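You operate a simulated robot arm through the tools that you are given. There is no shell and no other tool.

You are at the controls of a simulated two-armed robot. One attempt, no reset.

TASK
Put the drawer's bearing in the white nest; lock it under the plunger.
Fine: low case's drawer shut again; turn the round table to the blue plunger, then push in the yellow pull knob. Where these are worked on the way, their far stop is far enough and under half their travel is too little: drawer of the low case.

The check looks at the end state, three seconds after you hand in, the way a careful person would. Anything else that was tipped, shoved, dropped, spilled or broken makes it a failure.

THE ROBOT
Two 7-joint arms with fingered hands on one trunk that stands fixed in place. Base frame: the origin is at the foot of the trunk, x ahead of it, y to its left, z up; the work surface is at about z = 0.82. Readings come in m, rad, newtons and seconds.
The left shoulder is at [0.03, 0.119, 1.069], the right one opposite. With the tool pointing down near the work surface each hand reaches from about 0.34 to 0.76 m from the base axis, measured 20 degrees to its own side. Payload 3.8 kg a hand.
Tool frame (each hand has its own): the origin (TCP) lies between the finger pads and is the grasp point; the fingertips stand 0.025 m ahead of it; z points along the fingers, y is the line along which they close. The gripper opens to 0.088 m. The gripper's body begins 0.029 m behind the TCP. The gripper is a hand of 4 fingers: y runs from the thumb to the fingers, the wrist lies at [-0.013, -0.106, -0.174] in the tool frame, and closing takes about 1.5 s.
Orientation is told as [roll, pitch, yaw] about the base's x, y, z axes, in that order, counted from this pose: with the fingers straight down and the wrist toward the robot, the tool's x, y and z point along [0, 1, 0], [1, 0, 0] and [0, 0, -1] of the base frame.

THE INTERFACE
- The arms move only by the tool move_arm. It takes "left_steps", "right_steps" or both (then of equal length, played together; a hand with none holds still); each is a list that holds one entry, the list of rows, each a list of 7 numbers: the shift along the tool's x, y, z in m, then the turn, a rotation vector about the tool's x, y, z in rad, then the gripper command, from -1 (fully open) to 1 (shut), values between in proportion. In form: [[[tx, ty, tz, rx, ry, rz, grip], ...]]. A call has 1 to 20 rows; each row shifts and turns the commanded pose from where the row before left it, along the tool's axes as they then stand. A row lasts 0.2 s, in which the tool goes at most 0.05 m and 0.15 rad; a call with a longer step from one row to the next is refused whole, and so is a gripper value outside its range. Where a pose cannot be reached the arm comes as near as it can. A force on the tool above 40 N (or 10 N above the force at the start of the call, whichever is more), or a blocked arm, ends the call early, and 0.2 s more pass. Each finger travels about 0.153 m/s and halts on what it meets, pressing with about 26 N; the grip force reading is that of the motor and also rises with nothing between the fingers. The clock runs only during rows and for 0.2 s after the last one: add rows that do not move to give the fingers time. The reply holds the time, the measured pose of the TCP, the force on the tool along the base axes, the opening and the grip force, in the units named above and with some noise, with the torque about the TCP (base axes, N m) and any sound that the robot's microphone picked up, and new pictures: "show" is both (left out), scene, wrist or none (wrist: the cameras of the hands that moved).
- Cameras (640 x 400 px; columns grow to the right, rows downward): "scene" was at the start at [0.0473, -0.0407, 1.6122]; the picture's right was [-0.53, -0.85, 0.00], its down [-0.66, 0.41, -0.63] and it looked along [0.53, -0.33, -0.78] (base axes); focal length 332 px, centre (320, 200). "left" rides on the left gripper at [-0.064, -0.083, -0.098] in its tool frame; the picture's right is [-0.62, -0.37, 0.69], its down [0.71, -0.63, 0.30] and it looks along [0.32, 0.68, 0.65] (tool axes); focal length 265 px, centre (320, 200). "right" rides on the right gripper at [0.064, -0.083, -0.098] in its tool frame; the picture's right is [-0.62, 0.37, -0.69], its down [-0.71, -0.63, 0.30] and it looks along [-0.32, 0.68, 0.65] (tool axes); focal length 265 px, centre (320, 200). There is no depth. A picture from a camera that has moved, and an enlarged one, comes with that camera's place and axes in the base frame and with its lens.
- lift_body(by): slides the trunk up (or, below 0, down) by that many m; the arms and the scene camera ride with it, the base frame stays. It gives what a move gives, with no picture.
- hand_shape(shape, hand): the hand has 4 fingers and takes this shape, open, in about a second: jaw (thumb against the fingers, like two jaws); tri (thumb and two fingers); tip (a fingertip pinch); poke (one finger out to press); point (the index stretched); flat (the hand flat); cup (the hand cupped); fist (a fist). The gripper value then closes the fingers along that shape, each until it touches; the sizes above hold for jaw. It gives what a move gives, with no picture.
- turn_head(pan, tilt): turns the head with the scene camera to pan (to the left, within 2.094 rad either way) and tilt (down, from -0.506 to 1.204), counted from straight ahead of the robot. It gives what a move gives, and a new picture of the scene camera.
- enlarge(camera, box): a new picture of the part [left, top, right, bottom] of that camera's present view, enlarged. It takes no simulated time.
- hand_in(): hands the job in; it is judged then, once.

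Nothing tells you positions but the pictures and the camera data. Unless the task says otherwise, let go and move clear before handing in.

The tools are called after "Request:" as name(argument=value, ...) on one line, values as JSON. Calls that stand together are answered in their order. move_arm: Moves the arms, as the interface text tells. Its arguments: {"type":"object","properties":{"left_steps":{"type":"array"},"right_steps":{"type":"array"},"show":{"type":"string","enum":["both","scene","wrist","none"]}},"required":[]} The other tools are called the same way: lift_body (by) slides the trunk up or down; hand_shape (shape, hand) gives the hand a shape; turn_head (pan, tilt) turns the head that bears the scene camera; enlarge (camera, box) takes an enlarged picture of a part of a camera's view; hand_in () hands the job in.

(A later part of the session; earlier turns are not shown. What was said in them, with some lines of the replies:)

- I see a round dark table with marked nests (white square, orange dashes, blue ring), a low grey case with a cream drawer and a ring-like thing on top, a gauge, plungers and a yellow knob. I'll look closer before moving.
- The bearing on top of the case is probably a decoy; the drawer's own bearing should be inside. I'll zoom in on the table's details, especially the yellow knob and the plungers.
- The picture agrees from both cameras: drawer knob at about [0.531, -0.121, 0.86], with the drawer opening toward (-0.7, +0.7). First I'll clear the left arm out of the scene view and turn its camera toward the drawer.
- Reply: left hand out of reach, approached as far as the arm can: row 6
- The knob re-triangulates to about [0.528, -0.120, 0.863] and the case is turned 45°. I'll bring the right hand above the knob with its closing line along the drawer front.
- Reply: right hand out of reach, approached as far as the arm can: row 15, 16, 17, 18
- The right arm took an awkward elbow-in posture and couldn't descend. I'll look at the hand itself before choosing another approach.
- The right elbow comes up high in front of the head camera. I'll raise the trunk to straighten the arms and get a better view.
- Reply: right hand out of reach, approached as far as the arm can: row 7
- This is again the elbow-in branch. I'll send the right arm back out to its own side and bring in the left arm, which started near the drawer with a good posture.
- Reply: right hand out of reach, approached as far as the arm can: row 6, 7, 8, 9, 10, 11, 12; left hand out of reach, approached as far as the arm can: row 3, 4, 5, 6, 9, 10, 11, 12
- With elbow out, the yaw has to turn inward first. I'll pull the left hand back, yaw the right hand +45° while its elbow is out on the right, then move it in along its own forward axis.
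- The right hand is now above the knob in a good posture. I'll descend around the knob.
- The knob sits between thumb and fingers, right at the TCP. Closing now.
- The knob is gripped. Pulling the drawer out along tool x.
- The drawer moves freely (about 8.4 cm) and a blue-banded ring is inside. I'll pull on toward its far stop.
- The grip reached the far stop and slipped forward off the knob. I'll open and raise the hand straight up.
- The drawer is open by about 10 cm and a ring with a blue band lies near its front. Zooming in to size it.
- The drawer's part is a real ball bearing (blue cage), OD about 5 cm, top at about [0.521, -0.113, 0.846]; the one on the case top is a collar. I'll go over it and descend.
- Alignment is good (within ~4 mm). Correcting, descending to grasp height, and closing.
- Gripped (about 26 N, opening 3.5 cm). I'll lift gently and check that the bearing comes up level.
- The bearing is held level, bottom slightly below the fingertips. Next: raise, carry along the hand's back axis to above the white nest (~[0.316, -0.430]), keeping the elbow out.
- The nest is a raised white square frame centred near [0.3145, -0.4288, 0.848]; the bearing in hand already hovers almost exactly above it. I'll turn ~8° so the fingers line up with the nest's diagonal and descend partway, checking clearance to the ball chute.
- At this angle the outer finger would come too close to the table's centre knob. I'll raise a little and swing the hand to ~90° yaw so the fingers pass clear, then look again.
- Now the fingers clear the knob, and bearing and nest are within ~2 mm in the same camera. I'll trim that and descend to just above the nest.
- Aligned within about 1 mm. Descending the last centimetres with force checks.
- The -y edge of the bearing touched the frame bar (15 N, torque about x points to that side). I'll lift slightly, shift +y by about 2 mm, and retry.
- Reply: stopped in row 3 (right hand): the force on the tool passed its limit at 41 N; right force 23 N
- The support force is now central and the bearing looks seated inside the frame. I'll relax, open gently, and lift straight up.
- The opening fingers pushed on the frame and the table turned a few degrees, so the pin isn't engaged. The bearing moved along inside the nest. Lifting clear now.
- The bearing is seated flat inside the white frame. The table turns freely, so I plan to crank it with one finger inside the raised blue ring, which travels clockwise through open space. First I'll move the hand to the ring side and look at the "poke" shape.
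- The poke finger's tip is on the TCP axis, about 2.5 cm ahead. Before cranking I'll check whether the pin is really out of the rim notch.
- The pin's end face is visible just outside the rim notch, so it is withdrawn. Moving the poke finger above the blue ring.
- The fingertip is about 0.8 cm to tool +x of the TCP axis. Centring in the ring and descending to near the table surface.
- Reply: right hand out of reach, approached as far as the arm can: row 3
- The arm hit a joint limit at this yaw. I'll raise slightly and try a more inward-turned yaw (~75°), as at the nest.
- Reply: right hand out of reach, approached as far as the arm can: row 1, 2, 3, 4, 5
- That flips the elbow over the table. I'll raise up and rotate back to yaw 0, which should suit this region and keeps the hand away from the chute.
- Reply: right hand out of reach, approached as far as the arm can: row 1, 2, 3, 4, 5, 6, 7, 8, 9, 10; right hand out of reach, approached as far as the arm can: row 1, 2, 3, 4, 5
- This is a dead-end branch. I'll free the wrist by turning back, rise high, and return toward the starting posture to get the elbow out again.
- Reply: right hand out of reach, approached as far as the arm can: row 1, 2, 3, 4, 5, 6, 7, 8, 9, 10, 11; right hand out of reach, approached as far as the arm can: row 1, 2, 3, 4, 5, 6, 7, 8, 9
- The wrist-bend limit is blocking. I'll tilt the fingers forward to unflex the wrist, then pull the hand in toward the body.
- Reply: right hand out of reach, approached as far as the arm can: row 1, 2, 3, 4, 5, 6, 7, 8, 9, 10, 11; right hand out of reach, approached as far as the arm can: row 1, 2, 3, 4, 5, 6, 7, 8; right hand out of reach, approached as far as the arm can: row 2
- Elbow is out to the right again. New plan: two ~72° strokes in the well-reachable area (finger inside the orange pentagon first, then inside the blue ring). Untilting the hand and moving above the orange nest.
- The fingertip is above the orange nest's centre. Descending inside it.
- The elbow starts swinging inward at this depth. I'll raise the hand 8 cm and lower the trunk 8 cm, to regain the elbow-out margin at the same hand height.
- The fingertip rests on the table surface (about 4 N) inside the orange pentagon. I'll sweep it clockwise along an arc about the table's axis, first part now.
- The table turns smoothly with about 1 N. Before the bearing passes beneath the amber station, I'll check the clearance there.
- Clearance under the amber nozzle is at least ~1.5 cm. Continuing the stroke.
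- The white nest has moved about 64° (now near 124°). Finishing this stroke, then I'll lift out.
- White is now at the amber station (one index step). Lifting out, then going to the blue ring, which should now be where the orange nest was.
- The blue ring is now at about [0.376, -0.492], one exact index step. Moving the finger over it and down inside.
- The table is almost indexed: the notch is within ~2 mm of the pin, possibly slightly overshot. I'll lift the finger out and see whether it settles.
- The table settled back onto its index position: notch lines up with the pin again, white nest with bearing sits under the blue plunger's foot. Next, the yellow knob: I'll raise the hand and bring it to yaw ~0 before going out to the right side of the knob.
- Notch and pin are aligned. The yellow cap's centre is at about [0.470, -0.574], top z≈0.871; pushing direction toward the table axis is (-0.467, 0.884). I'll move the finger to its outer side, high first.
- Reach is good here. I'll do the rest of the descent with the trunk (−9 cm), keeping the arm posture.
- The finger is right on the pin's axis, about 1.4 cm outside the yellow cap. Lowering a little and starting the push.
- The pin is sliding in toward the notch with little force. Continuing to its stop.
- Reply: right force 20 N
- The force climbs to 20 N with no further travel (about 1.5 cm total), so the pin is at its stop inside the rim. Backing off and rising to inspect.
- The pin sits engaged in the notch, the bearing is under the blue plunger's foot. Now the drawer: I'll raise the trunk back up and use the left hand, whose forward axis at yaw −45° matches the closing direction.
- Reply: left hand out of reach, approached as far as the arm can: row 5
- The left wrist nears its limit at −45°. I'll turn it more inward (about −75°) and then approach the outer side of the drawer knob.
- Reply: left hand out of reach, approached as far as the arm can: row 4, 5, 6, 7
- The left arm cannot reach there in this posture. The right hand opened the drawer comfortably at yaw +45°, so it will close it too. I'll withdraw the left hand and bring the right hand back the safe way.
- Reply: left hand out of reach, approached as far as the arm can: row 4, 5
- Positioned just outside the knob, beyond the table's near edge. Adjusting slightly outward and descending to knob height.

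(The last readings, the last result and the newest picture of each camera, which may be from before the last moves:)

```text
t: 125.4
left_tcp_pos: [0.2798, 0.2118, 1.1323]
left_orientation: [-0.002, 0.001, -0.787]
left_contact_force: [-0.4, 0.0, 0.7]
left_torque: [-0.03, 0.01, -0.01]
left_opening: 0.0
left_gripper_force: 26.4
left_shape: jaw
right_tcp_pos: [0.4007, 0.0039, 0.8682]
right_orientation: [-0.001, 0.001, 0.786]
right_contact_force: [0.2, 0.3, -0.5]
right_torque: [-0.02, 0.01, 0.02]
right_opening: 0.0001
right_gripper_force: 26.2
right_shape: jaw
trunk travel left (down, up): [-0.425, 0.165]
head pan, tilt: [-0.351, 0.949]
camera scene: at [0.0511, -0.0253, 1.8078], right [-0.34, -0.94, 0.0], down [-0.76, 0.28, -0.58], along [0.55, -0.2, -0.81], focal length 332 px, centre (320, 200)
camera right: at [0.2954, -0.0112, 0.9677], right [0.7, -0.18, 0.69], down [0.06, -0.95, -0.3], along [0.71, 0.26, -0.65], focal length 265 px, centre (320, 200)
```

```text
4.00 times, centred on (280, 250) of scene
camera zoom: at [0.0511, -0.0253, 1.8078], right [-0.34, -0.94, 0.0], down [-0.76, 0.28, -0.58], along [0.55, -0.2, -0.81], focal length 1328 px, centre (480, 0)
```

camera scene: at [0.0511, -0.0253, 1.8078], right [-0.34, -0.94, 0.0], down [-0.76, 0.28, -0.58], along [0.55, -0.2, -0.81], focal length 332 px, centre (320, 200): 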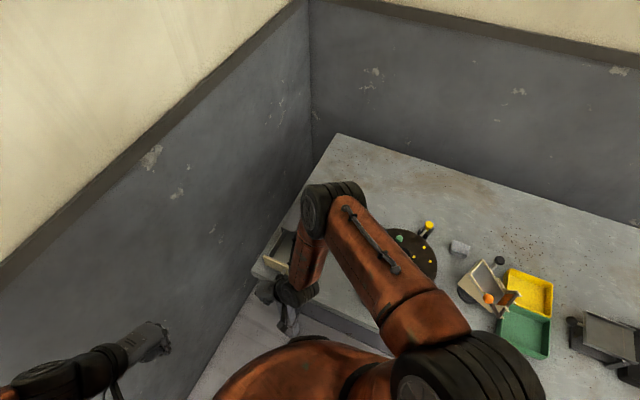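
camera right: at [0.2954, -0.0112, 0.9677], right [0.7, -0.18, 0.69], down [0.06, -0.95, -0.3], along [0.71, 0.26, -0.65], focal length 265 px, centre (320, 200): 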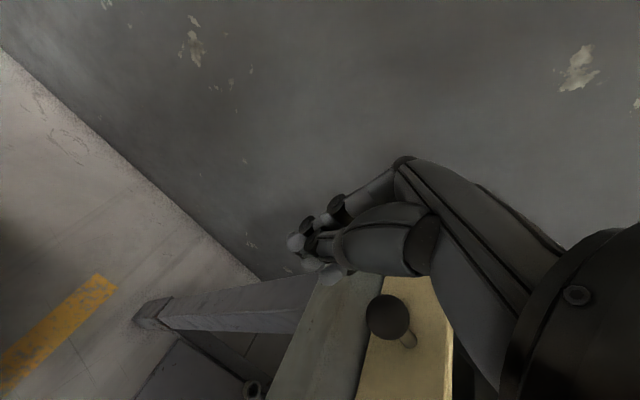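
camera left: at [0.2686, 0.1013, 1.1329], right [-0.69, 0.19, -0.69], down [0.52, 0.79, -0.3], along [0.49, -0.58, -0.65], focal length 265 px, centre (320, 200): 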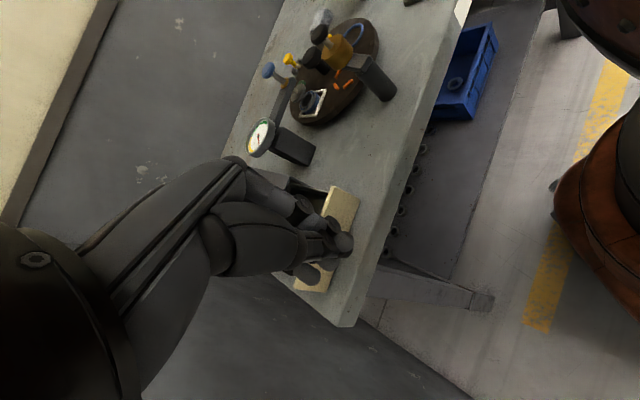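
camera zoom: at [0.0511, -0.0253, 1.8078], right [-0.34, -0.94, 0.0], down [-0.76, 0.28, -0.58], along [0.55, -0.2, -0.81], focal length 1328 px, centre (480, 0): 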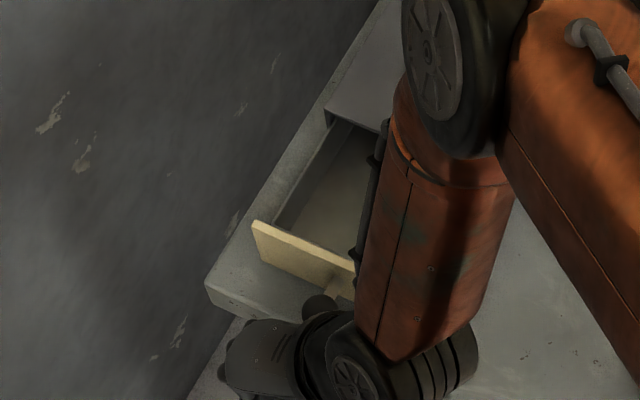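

Fingertips are lined up with the knob. Lowering 8 mm, then pushing along the closing direction.

Request:
move_arm(right_steps=[[[0, -0.004, 0.008, 0, 0, 0, 1], [-0.012, 0, 0, 0, 0, 0, 1], [-0.012, 0, 0, 0, 0, 0, 1], [-0.015, 0, 0, 0, 0, 0, 1], [-0.015, 0, 0, 0, 0, 0, 1], [0, 0, 0, 0, 0, 0, 1]]])

Request:
enlarge(camera="right", box=[180, 150, 440, 350])

```text
t: 126.8
left_tcp_pos: [0.2792, 0.213, 1.1318]
left_orientation: [-0.001, 0.001, -0.785]
left_contact_force: [-0.5, -0.1, -0.3]
left_torque: [0.01, 0.0, -0.01]
left_opening: 0.0
left_gripper_force: 26.6
left_shape: jaw
right_tcp_pos: [0.4364, -0.0365, 0.8618]
right_orientation: [0.0, 0.001, 0.787]
right_contact_force: [0.0, 0.0, 0.3]
right_torque: [0.0, -0.03, -0.01]
right_opening: 0.0
right_gripper_force: 25.4
right_shape: jaw
trunk travel left (down, up): [-0.425, 0.165]
head pan, tilt: [-0.351, 0.949]
camera scene: at [0.051, -0.0249, 1.8078], right [-0.34, -0.94, 0.0], down [-0.76, 0.28, -0.58], along [0.55, -0.2, -0.81], focal length 332 px, centre (320, 200)
camera right: at [0.3309, -0.0514, 0.9606], right [0.7, -0.18, 0.69], down [0.06, -0.95, -0.3], along [0.71, 0.26, -0.65], focal length 265 px, centre (320, 200)
```

scene: 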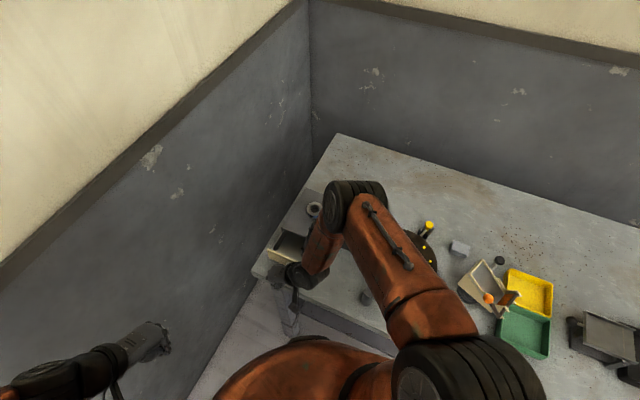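
right: 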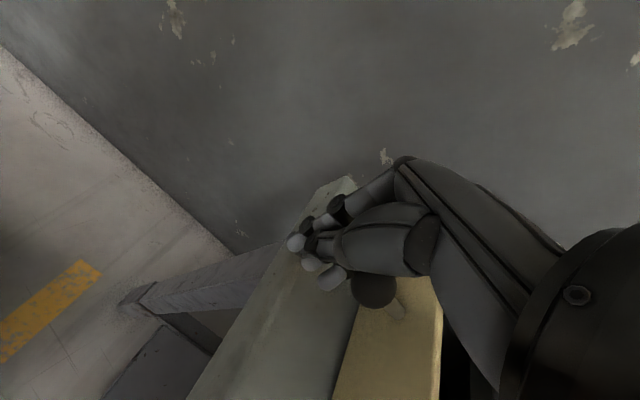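

```text
2.00 times, centred on (310, 250) of right
camera zoom: at [0.3309, -0.0514, 0.9606], right [0.7, -0.18, 0.69], down [0.06, -0.95, -0.3], along [0.71, 0.26, -0.65], focal length 531 px, centre (340, 100)
```

zoom: 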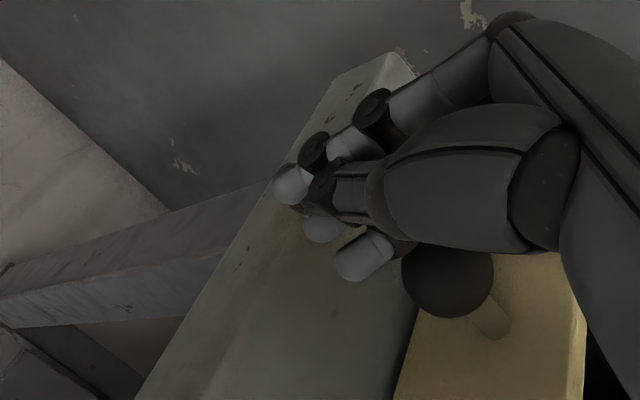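

The drawer is moving in (about 2.6 cm). Continuing.

Request:
move_arm(right_steps=[[[-0.015, 0, 0, 0, 0, 0, 1], [-0.015, 0, 0, 0, 0, 0, 1], [-0.015, 0, 0, 0, 0, 0, 1], [-0.01, 0, 0, 0, 0, 0, 1], [0, 0, 0, 0, 0, 0, 1]]])

Request:
enlarge(camera="right", box=[180, 150, 440, 350])

```text
t: 128.0
left_tcp_pos: [0.2802, 0.2107, 1.1318]
left_orientation: [-0.002, 0.001, -0.786]
left_contact_force: [1.6, -0.8, -0.4]
left_torque: [0.02, 0.0, 0.02]
left_opening: 0.0
left_gripper_force: 26.1
left_shape: jaw
right_tcp_pos: [0.4761, -0.0751, 0.8608]
right_orientation: [0.001, 0.001, 0.788]
right_contact_force: [0.4, -1.1, 0.4]
right_torque: [-0.03, 0.01, -0.02]
right_opening: 0.0001
right_gripper_force: 25.3
right_shape: jaw
trunk travel left (down, up): [-0.425, 0.165]
head pan, tilt: [-0.351, 0.949]
camera scene: at [0.0511, -0.025, 1.8078], right [-0.34, -0.94, 0.0], down [-0.76, 0.28, -0.58], along [0.55, -0.2, -0.81], focal length 332 px, centre (320, 200)
camera right: at [0.3711, -0.0896, 0.9605], right [0.7, -0.18, 0.69], down [0.06, -0.95, -0.3], along [0.71, 0.26, -0.65], focal length 265 px, centre (320, 200)
```

scene: 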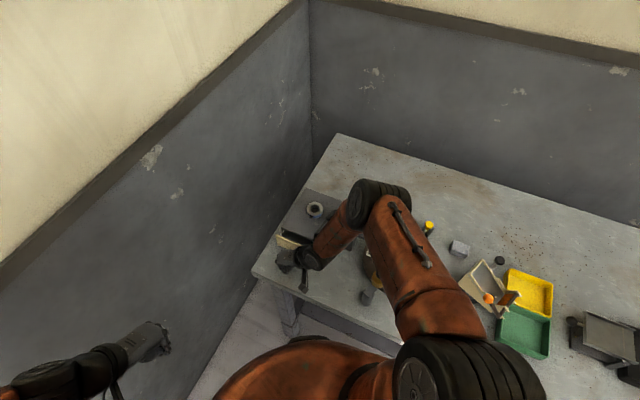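
right: 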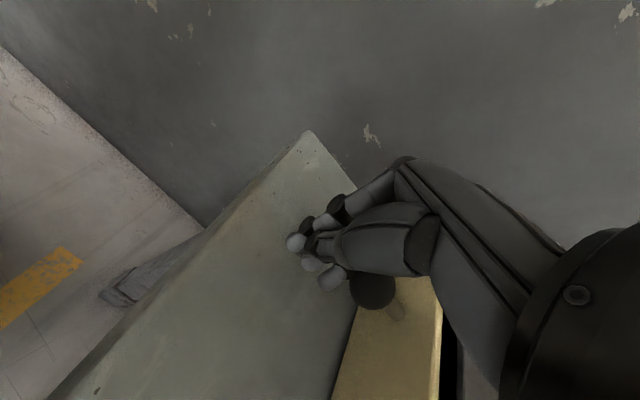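

```text
2.00 times, centred on (310, 250) of right
camera zoom: at [0.3711, -0.0896, 0.9605], right [0.7, -0.18, 0.69], down [0.06, -0.95, -0.3], along [0.71, 0.26, -0.65], focal length 531 px, centre (340, 100)
```

zoom: 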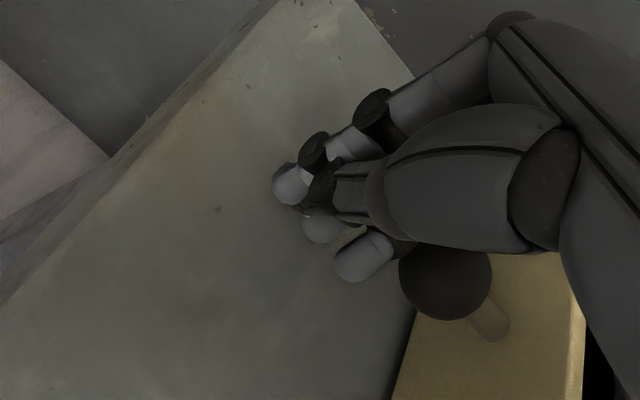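

Request:
move_arm(right_steps=[[[-0.006, 0, 0, 0, 0, 0, 1], [-0.006, 0, 0, 0, 0, 0, 1], [-0.005, 0, 0, 0, 0, 0, 1], [-0.004, 0, 0, 0, 0, 0, 1], [0, 0, 0, 0, 0, 0, 1]]], show="wrist")

Request:
enlarge(camera="right", box=[180, 150, 440, 350])

Request:
enlarge(camera="scene", box=[260, 180, 340, 270])

```text
t: 129.2
left_tcp_pos: [0.2803, 0.2102, 1.133]
left_orientation: [-0.003, 0.001, -0.786]
left_contact_force: [0.8, -0.1, -0.1]
left_torque: [-0.02, -0.01, -0.03]
left_opening: 0.0002
left_gripper_force: 26.0
left_shape: jaw
right_tcp_pos: [0.4916, -0.089, 0.8612]
right_orientation: [0.001, -0.001, 0.788]
right_contact_force: [-0.3, 0.3, 0.6]
right_torque: [-0.01, -0.03, 0.01]
right_opening: 0.0
right_gripper_force: 25.8
right_shape: jaw
trunk travel left (down, up): [-0.425, 0.165]
head pan, tilt: [-0.351, 0.949]
camera right: at [0.3857, -0.1046, 0.9599], right [0.7, -0.18, 0.69], down [0.06, -0.95, -0.3], along [0.71, 0.26, -0.65], focal length 265 px, centre (320, 200)
```

right: 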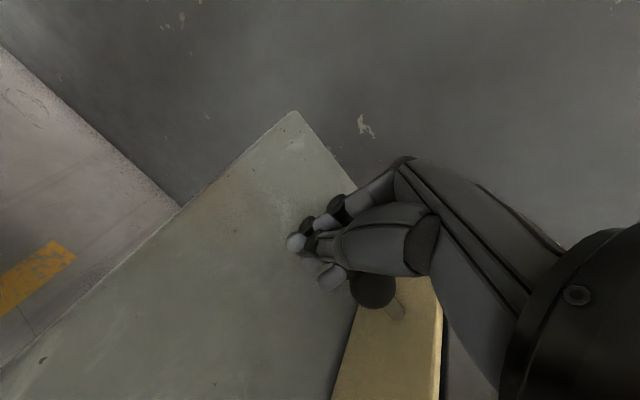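

```text
2.00 times, centred on (310, 250) of right
camera zoom: at [0.3857, -0.1046, 0.9599], right [0.7, -0.18, 0.69], down [0.06, -0.95, -0.3], along [0.71, 0.26, -0.65], focal length 531 px, centre (340, 100)
```

zoom: 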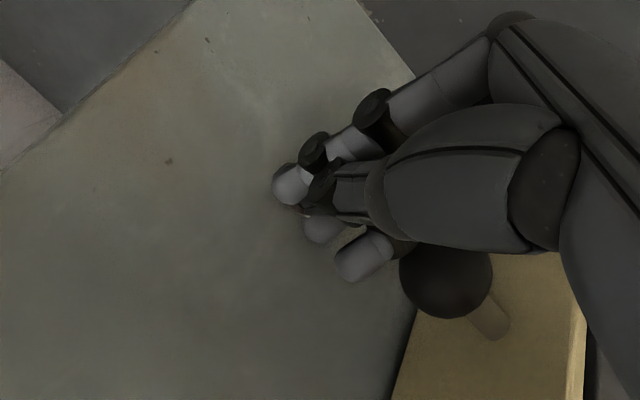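

```text
4.44 times, centred on (300, 225) of scene
camera zoom: at [0.0511, -0.0252, 1.8078], right [-0.34, -0.94, 0.0], down [-0.76, 0.28, -0.58], along [0.55, -0.2, -0.81], focal length 1475 px, centre (409, 89)
```

zoom: 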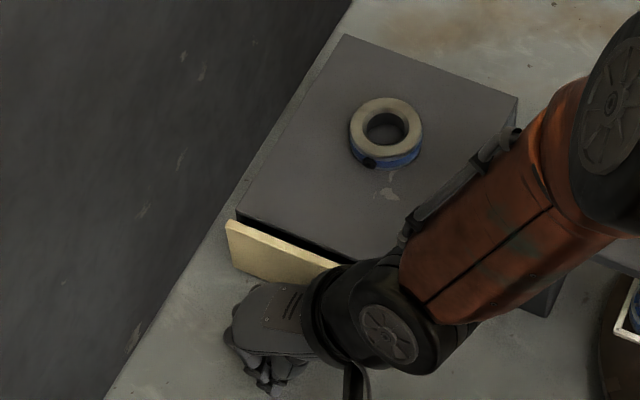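

A small gap remains. Pushing until it meets its stop.

Request:
move_arm(right_steps=[[[-0.004, 0, 0, 0, 0, 0, 1], [-0.003, 0, 0, 0, 0, 0, 1], [-0.002, 0, 0, 0, 0, 0, 1], [0, 0, 0, 0, 0, 0, 1]]], show="none")

Request:
enlarge(camera="scene", box=[260, 180, 340, 270])

Request:
enlarge(camera="right", box=[300, 230, 480, 400])

```text
t: 130.2
left_tcp_pos: [0.2788, 0.2113, 1.1321]
left_orientation: [-0.002, 0.0, -0.788]
left_contact_force: [-0.4, 0.4, 0.1]
left_torque: [0.0, 0.0, -0.01]
left_opening: 0.0
left_gripper_force: 25.9
left_shape: jaw
right_tcp_pos: [0.497, -0.095, 0.8611]
right_orientation: [0.002, 0.001, 0.79]
right_contact_force: [-4.4, 5.3, -0.2]
right_torque: [0.0, 0.01, 0.07]
right_opening: 0.0
right_gripper_force: 25.7
right_shape: jaw
trunk travel left (down, up): [-0.425, 0.165]
head pan, tilt: [-0.351, 0.949]
```

```text
4.44 times, centred on (300, 225) of scene
camera zoom: at [0.0504, -0.0243, 1.8079], right [-0.34, -0.94, 0.0], down [-0.76, 0.28, -0.58], along [0.55, -0.2, -0.81], focal length 1475 px, centre (409, 89)
```

zoom: 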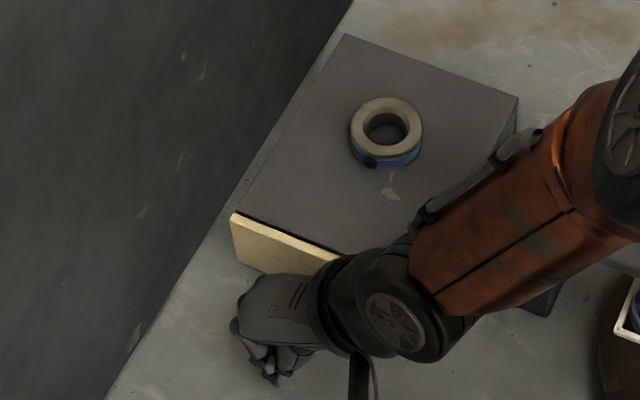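

```text
2.35 times, centred on (390, 315) of right
camera zoom: at [0.3911, -0.1098, 0.9602], right [0.7, -0.18, 0.69], down [0.06, -0.95, -0.3], along [0.71, 0.26, -0.65], focal length 624 px, centre (155, -71)
```

zoom: 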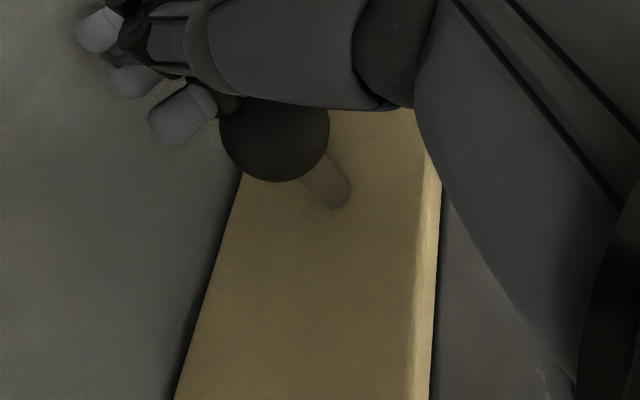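

Request:
move_arm(right_steps=[[[-0.002, 0, 0, 0, 0, 0, 1], [-0.002, 0, 0, 0, 0, 0, 1], [0, 0, 0, 0, 0, 0, 1]]], show="none")

Request:
move_arm(right_steps=[[[0.01, 0, 0, 0, 0, 0, 1], [0.025, 0, 0, 0, 0, 0, 1], [0, 0, -0.04, 0, 0, 0, 1], [0, 0, -0.04, 0, 0, 0, 1], [0, 0, -0.04, 0, 0, 0, 1], [0, 0, -0.04, 0, 0, 0, 1], [0, 0, -0.04, 0, 0, 0, 1], [0, -0.04, -0.02, 0, 0, 0, 1], [-0.01, -0.04, 0, 0, 0, 0, 1], [-0.01, -0.04, 0, 0, 0, 0, 1], [-0.01, -0.04, 0, 0, 0, 0, 1], [-0.01, -0.04, 0, 0, 0, 0, 1], [-0.01, -0.04, 0, 0, 0, 0, 1], [0, 0, 0, 0, 0, 0, 1]]])

Request:
enlarge(camera="scene", box=[250, 180, 350, 290])

```text
t: 131.0
left_tcp_pos: [0.2785, 0.2132, 1.1316]
left_orientation: [-0.002, -0.002, -0.787]
left_contact_force: [-0.4, 0.0, 0.5]
left_torque: [-0.03, -0.04, 0.04]
left_opening: 0.0
left_gripper_force: 25.8
left_shape: jaw
right_tcp_pos: [0.4972, -0.0945, 0.8601]
right_orientation: [0.0, 0.002, 0.79]
right_contact_force: [-14.7, 16.1, -0.9]
right_torque: [0.02, 0.07, 0.23]
right_opening: 0.0
right_gripper_force: 26.1
right_shape: jaw
trunk travel left (down, up): [-0.425, 0.165]
head pan, tilt: [-0.351, 0.949]
```

```text
t: 134.0
left_tcp_pos: [0.2803, 0.2117, 1.1322]
left_orientation: [-0.001, -0.001, -0.787]
left_contact_force: [0.1, -0.2, 0.5]
left_torque: [0.01, 0.0, 0.01]
left_opening: 0.0
left_gripper_force: 26.3
left_shape: jaw
right_tcp_pos: [0.3395, -0.2832, 1.0789]
right_orientation: [0.0, 0.002, 0.787]
right_contact_force: [-0.2, -0.3, 0.2]
right_torque: [-0.01, 0.04, -0.03]
right_opening: 0.0
right_gripper_force: 25.9
right_shape: jaw
trunk travel left (down, up): [-0.425, 0.165]
head pan, tilt: [-0.351, 0.949]
camera scene: at [0.0521, -0.0246, 1.8078], right [-0.34, -0.94, 0.0], down [-0.76, 0.28, -0.58], along [0.55, -0.2, -0.81], focal length 332 px, centre (320, 200)
camera right: at [0.235, -0.2979, 1.1795], right [0.7, -0.18, 0.69], down [0.06, -0.95, -0.3], along [0.71, 0.25, -0.65], focal length 265 px, centre (320, 200)
```

scene: 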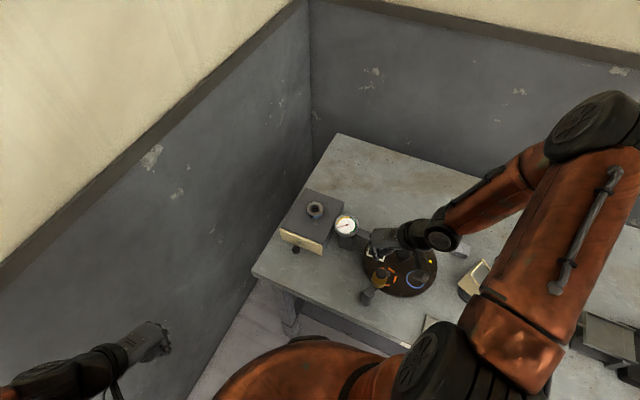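
right: 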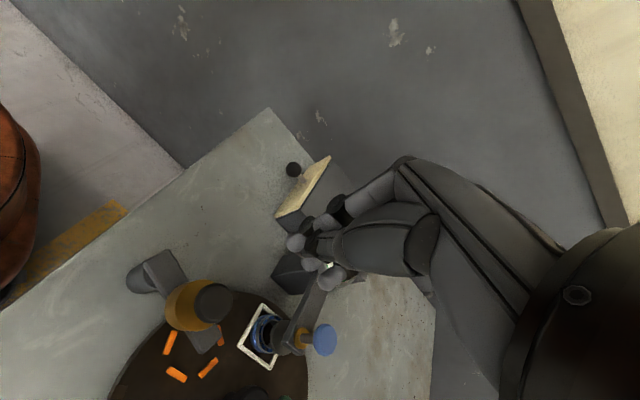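

```text
3.64 times, centred on (300, 235) of scene
camera zoom: at [0.0521, -0.0246, 1.8078], right [-0.34, -0.94, 0.0], down [-0.76, 0.28, -0.58], along [0.55, -0.2, -0.81], focal length 1207 px, centre (393, 73)
```

zoom: 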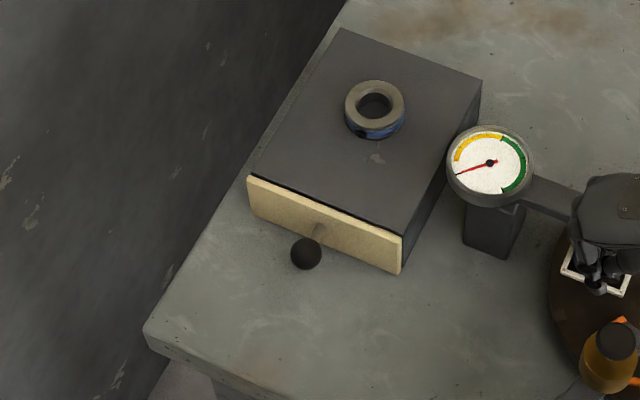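

The drawer is shut against its stop, the collar on the case is undisturbed. I'll take the right hand clear and inspect the final state.

Request:
move_arm(right_steps=[[[0, 0, -0.04, 0, 0, 0, 0], [0, 0, -0.04, 0, 0, 0, -1], [0, -0.02, -0.04, 0, 0, 0, -1], [-0.03, -0.02, -0.02, 0, 0, 0, -1], [-0.03, -0.01, 0, 0, 0, 0, -1], [-0.03, 0, 0, 0, 0, 0, -1], [0, 0, 0, 0, 0, 0, -1]]])

Request:
turn_head(pan=-0.6, tilt=0.95)

Request:
enlarge(camera="scene", box=[300, 170, 440, 280])

Request:
enlarge(camera="scene", box=[320, 200, 370, 240])

Request:
enlarge(camera="scene", box=[360, 175, 410, 215])

Request:
enlarge(camera="scene", box=[200, 160, 300, 260])

```text
t: 135.6
left_tcp_pos: [0.2793, 0.2124, 1.1322]
left_orientation: [-0.002, 0.0, -0.787]
left_contact_force: [0.0, -0.7, -1.1]
left_torque: [-0.02, -0.05, -0.01]
left_opening: 0.0004
left_gripper_force: 26.0
left_shape: jaw
right_tcp_pos: [0.3675, -0.3803, 1.2203]
right_orientation: [-0.001, 0.0, 0.786]
right_contact_force: [0.3, 0.3, 0.3]
right_torque: [0.02, -0.01, 0.01]
right_opening: 0.0879
right_gripper_force: 0.1
right_shape: jaw
trunk travel left (down, up): [-0.425, 0.165]
head pan, tilt: [-0.351, 0.949]
camera scene: at [0.0506, -0.0253, 1.8078], right [-0.34, -0.94, 0.0], down [-0.76, 0.28, -0.58], along [0.55, -0.2, -0.81], focal length 332 px, centre (320, 200)
camera right: at [0.2623, -0.3963, 1.3193], right [0.7, -0.18, 0.69], down [0.06, -0.95, -0.3], along [0.71, 0.26, -0.65], focal length 265 px, centre (320, 200)
```

scene: 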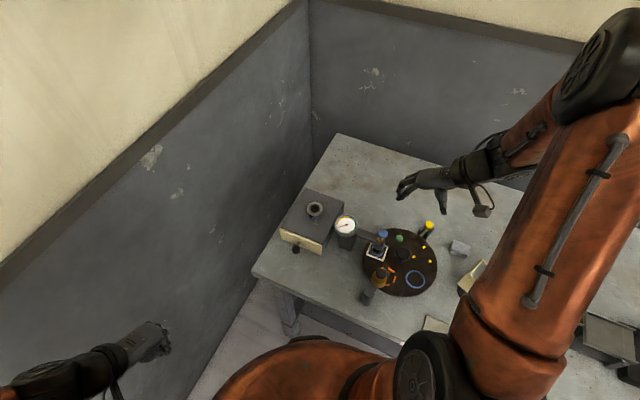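
right: 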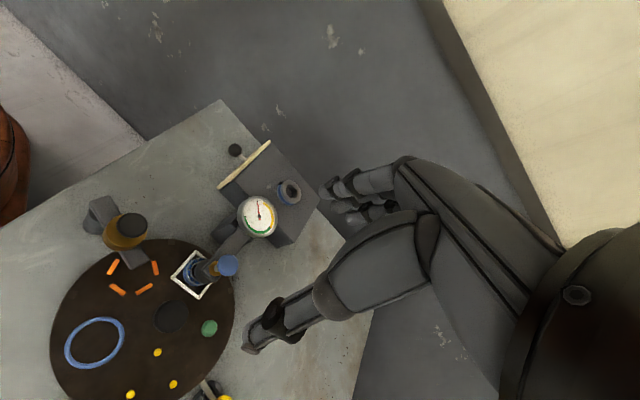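

```text
t: 136.4
left_tcp_pos: [0.28, 0.211, 1.1317]
left_orientation: [-0.002, -0.001, -0.789]
left_contact_force: [0.2, 0.4, -0.3]
left_torque: [-0.01, -0.01, 0.01]
left_opening: 0.0
left_gripper_force: 26.2
left_shape: jaw
right_tcp_pos: [0.3677, -0.3811, 1.2192]
right_orientation: [0.001, -0.001, 0.788]
right_contact_force: [0.6, 0.5, 0.0]
right_torque: [0.01, 0.0, -0.03]
right_opening: 0.088
right_gripper_force: 0.0
right_shape: jaw
trunk travel left (down, up): [-0.425, 0.165]
head pan, tilt: [-0.6, 0.949]
camera scene: at [0.0429, -0.0415, 1.8078], right [-0.56, -0.83, 0.0], down [-0.67, 0.46, -0.58], along [0.48, -0.33, -0.81], focal length 332 px, centre (320, 200)
```

scene: 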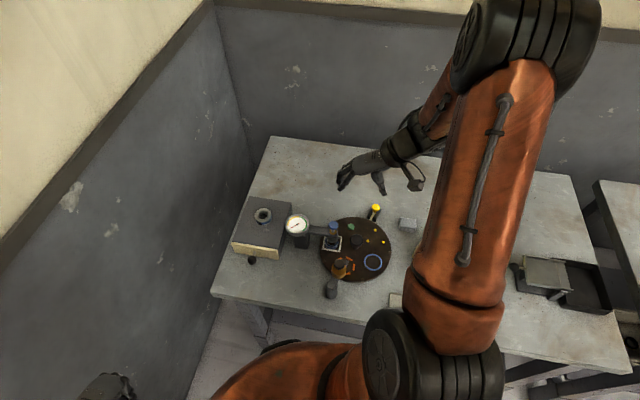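

```text
3.64 times, centred on (370, 225) of scene
camera zoom: at [0.0429, -0.0415, 1.8078], right [-0.56, -0.83, 0.0], down [-0.67, 0.46, -0.58], along [0.48, -0.33, -0.81], focal length 1207 px, centre (138, 109)
```

zoom: 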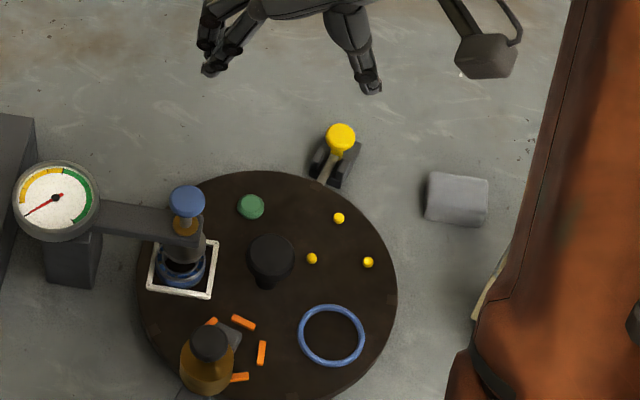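

```text
10.00 times, centred on (345, 220) of scene
camera zoom: at [0.0429, -0.0415, 1.8078], right [-0.56, -0.83, 0.0], down [-0.67, 0.46, -0.58], along [0.48, -0.33, -0.81], focal length 3320 px, centre (70, 0)
```

zoom: 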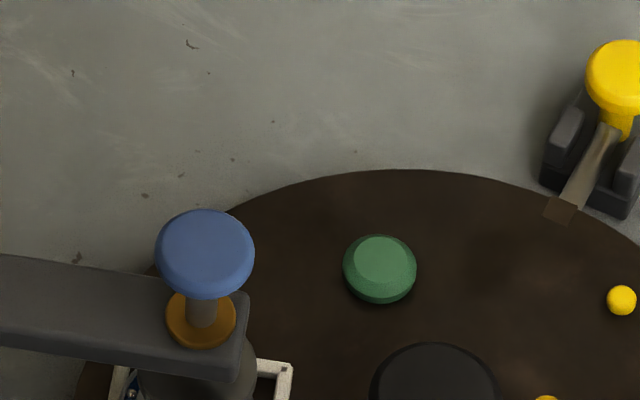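

```text
10.00 times, centred on (385, 195) of scene
camera zoom: at [0.0429, -0.0415, 1.8078], right [-0.56, -0.83, 0.0], down [-0.67, 0.46, -0.58], along [0.48, -0.33, -0.81], focal length 3320 px, centre (-330, 250)
```

zoom: 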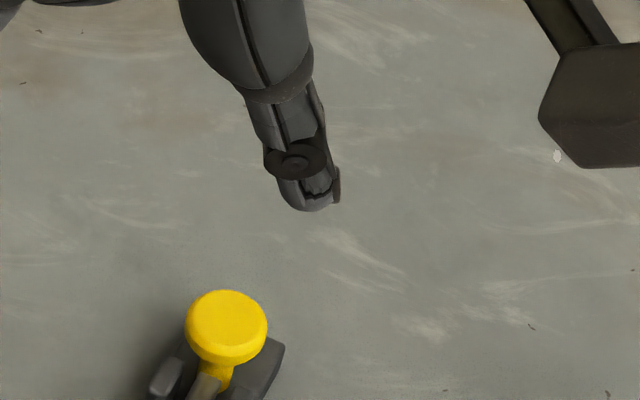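

```text
4.00 times, centred on (250, 210) of scene
camera zoom: at [0.0429, -0.0415, 1.8078], right [-0.56, -0.83, 0.0], down [-0.67, 0.46, -0.58], along [0.48, -0.33, -0.81], focal length 1328 px, centre (600, 160)
```

zoom: 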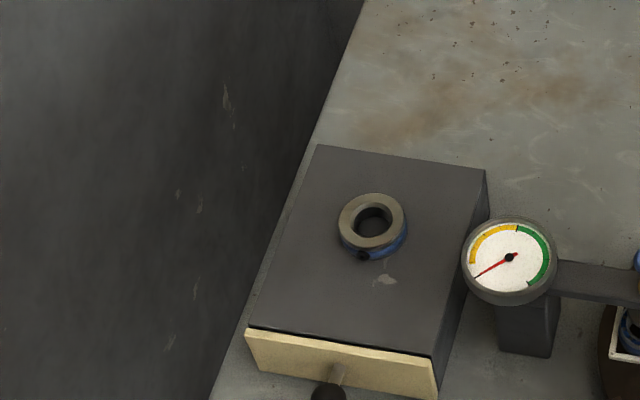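

Request:
enlarge(camera="scene", box=[315, 215, 365, 255])

Request:
enlarge(camera="right", box=[150, 230, 270, 400])

```text
10.00 times, centred on (340, 235) of scene
camera zoom: at [0.0429, -0.0415, 1.8078], right [-0.56, -0.83, 0.0], down [-0.67, 0.46, -0.58], along [0.48, -0.33, -0.81], focal length 3320 px, centre (120, -150)
```

zoom: 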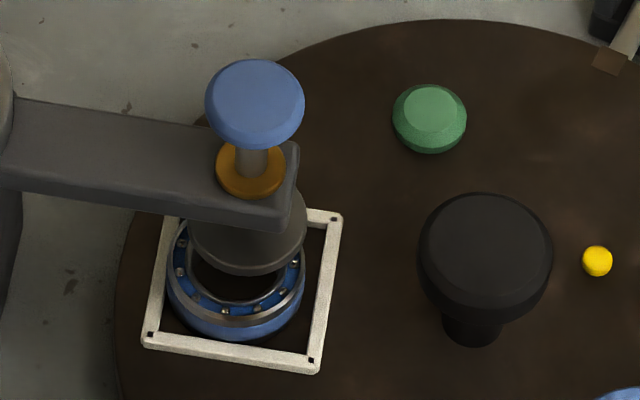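

```text
2.35 times, centred on (210, 315) of right
camera zoom: at [0.2625, -0.3963, 1.3191], right [0.7, -0.18, 0.69], down [0.06, -0.95, -0.3], along [0.71, 0.26, -0.65], focal length 624 px, centre (579, -71)
```

zoom: 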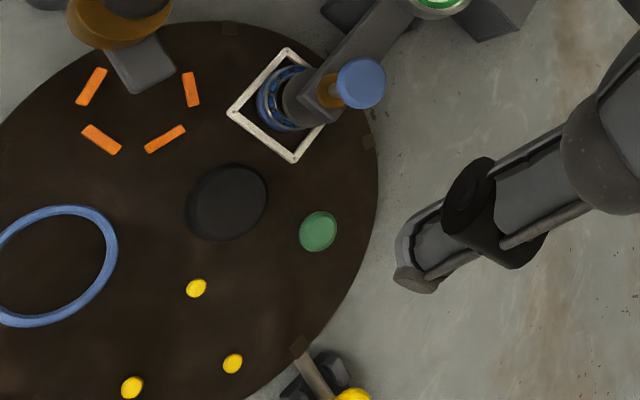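

The bearing is flat in the white nest under the blue plunger. The yellow pin is pushed in to its stop, the drawer is shut, both hands are clear, and nothing else was moved. Handing in.

Request:
hand_in()

```text
The job is handed in.
```

I put the drawer's bearing in the white nest and locked it under the blue plunger, and the job is handed in. No verdict has come back yet.

- **Bearing:** it lies flat inside the white frame, though a little off-centre. I left the similar-looking collar on top of the case alone.
- **Round table:** I turned it clockwise two index steps, about 144°, until the white nest stood under the blue plunger.
- **Yellow knob:** I pushed it in about 1.5 cm to a firm stop at 20 N. The pin sits in the rim notch, but I did not test the lock by trying to turn the table.
- **Drawer:** I opened it about 10 cm to its far stop. I then shut it against its stop at about 22 N.
- **Everything else:** both hands are clear, and I saw nothing tipped or moved. In the last pictures my arm hid the ball chute. It looked undisturbed in the earlier ones.
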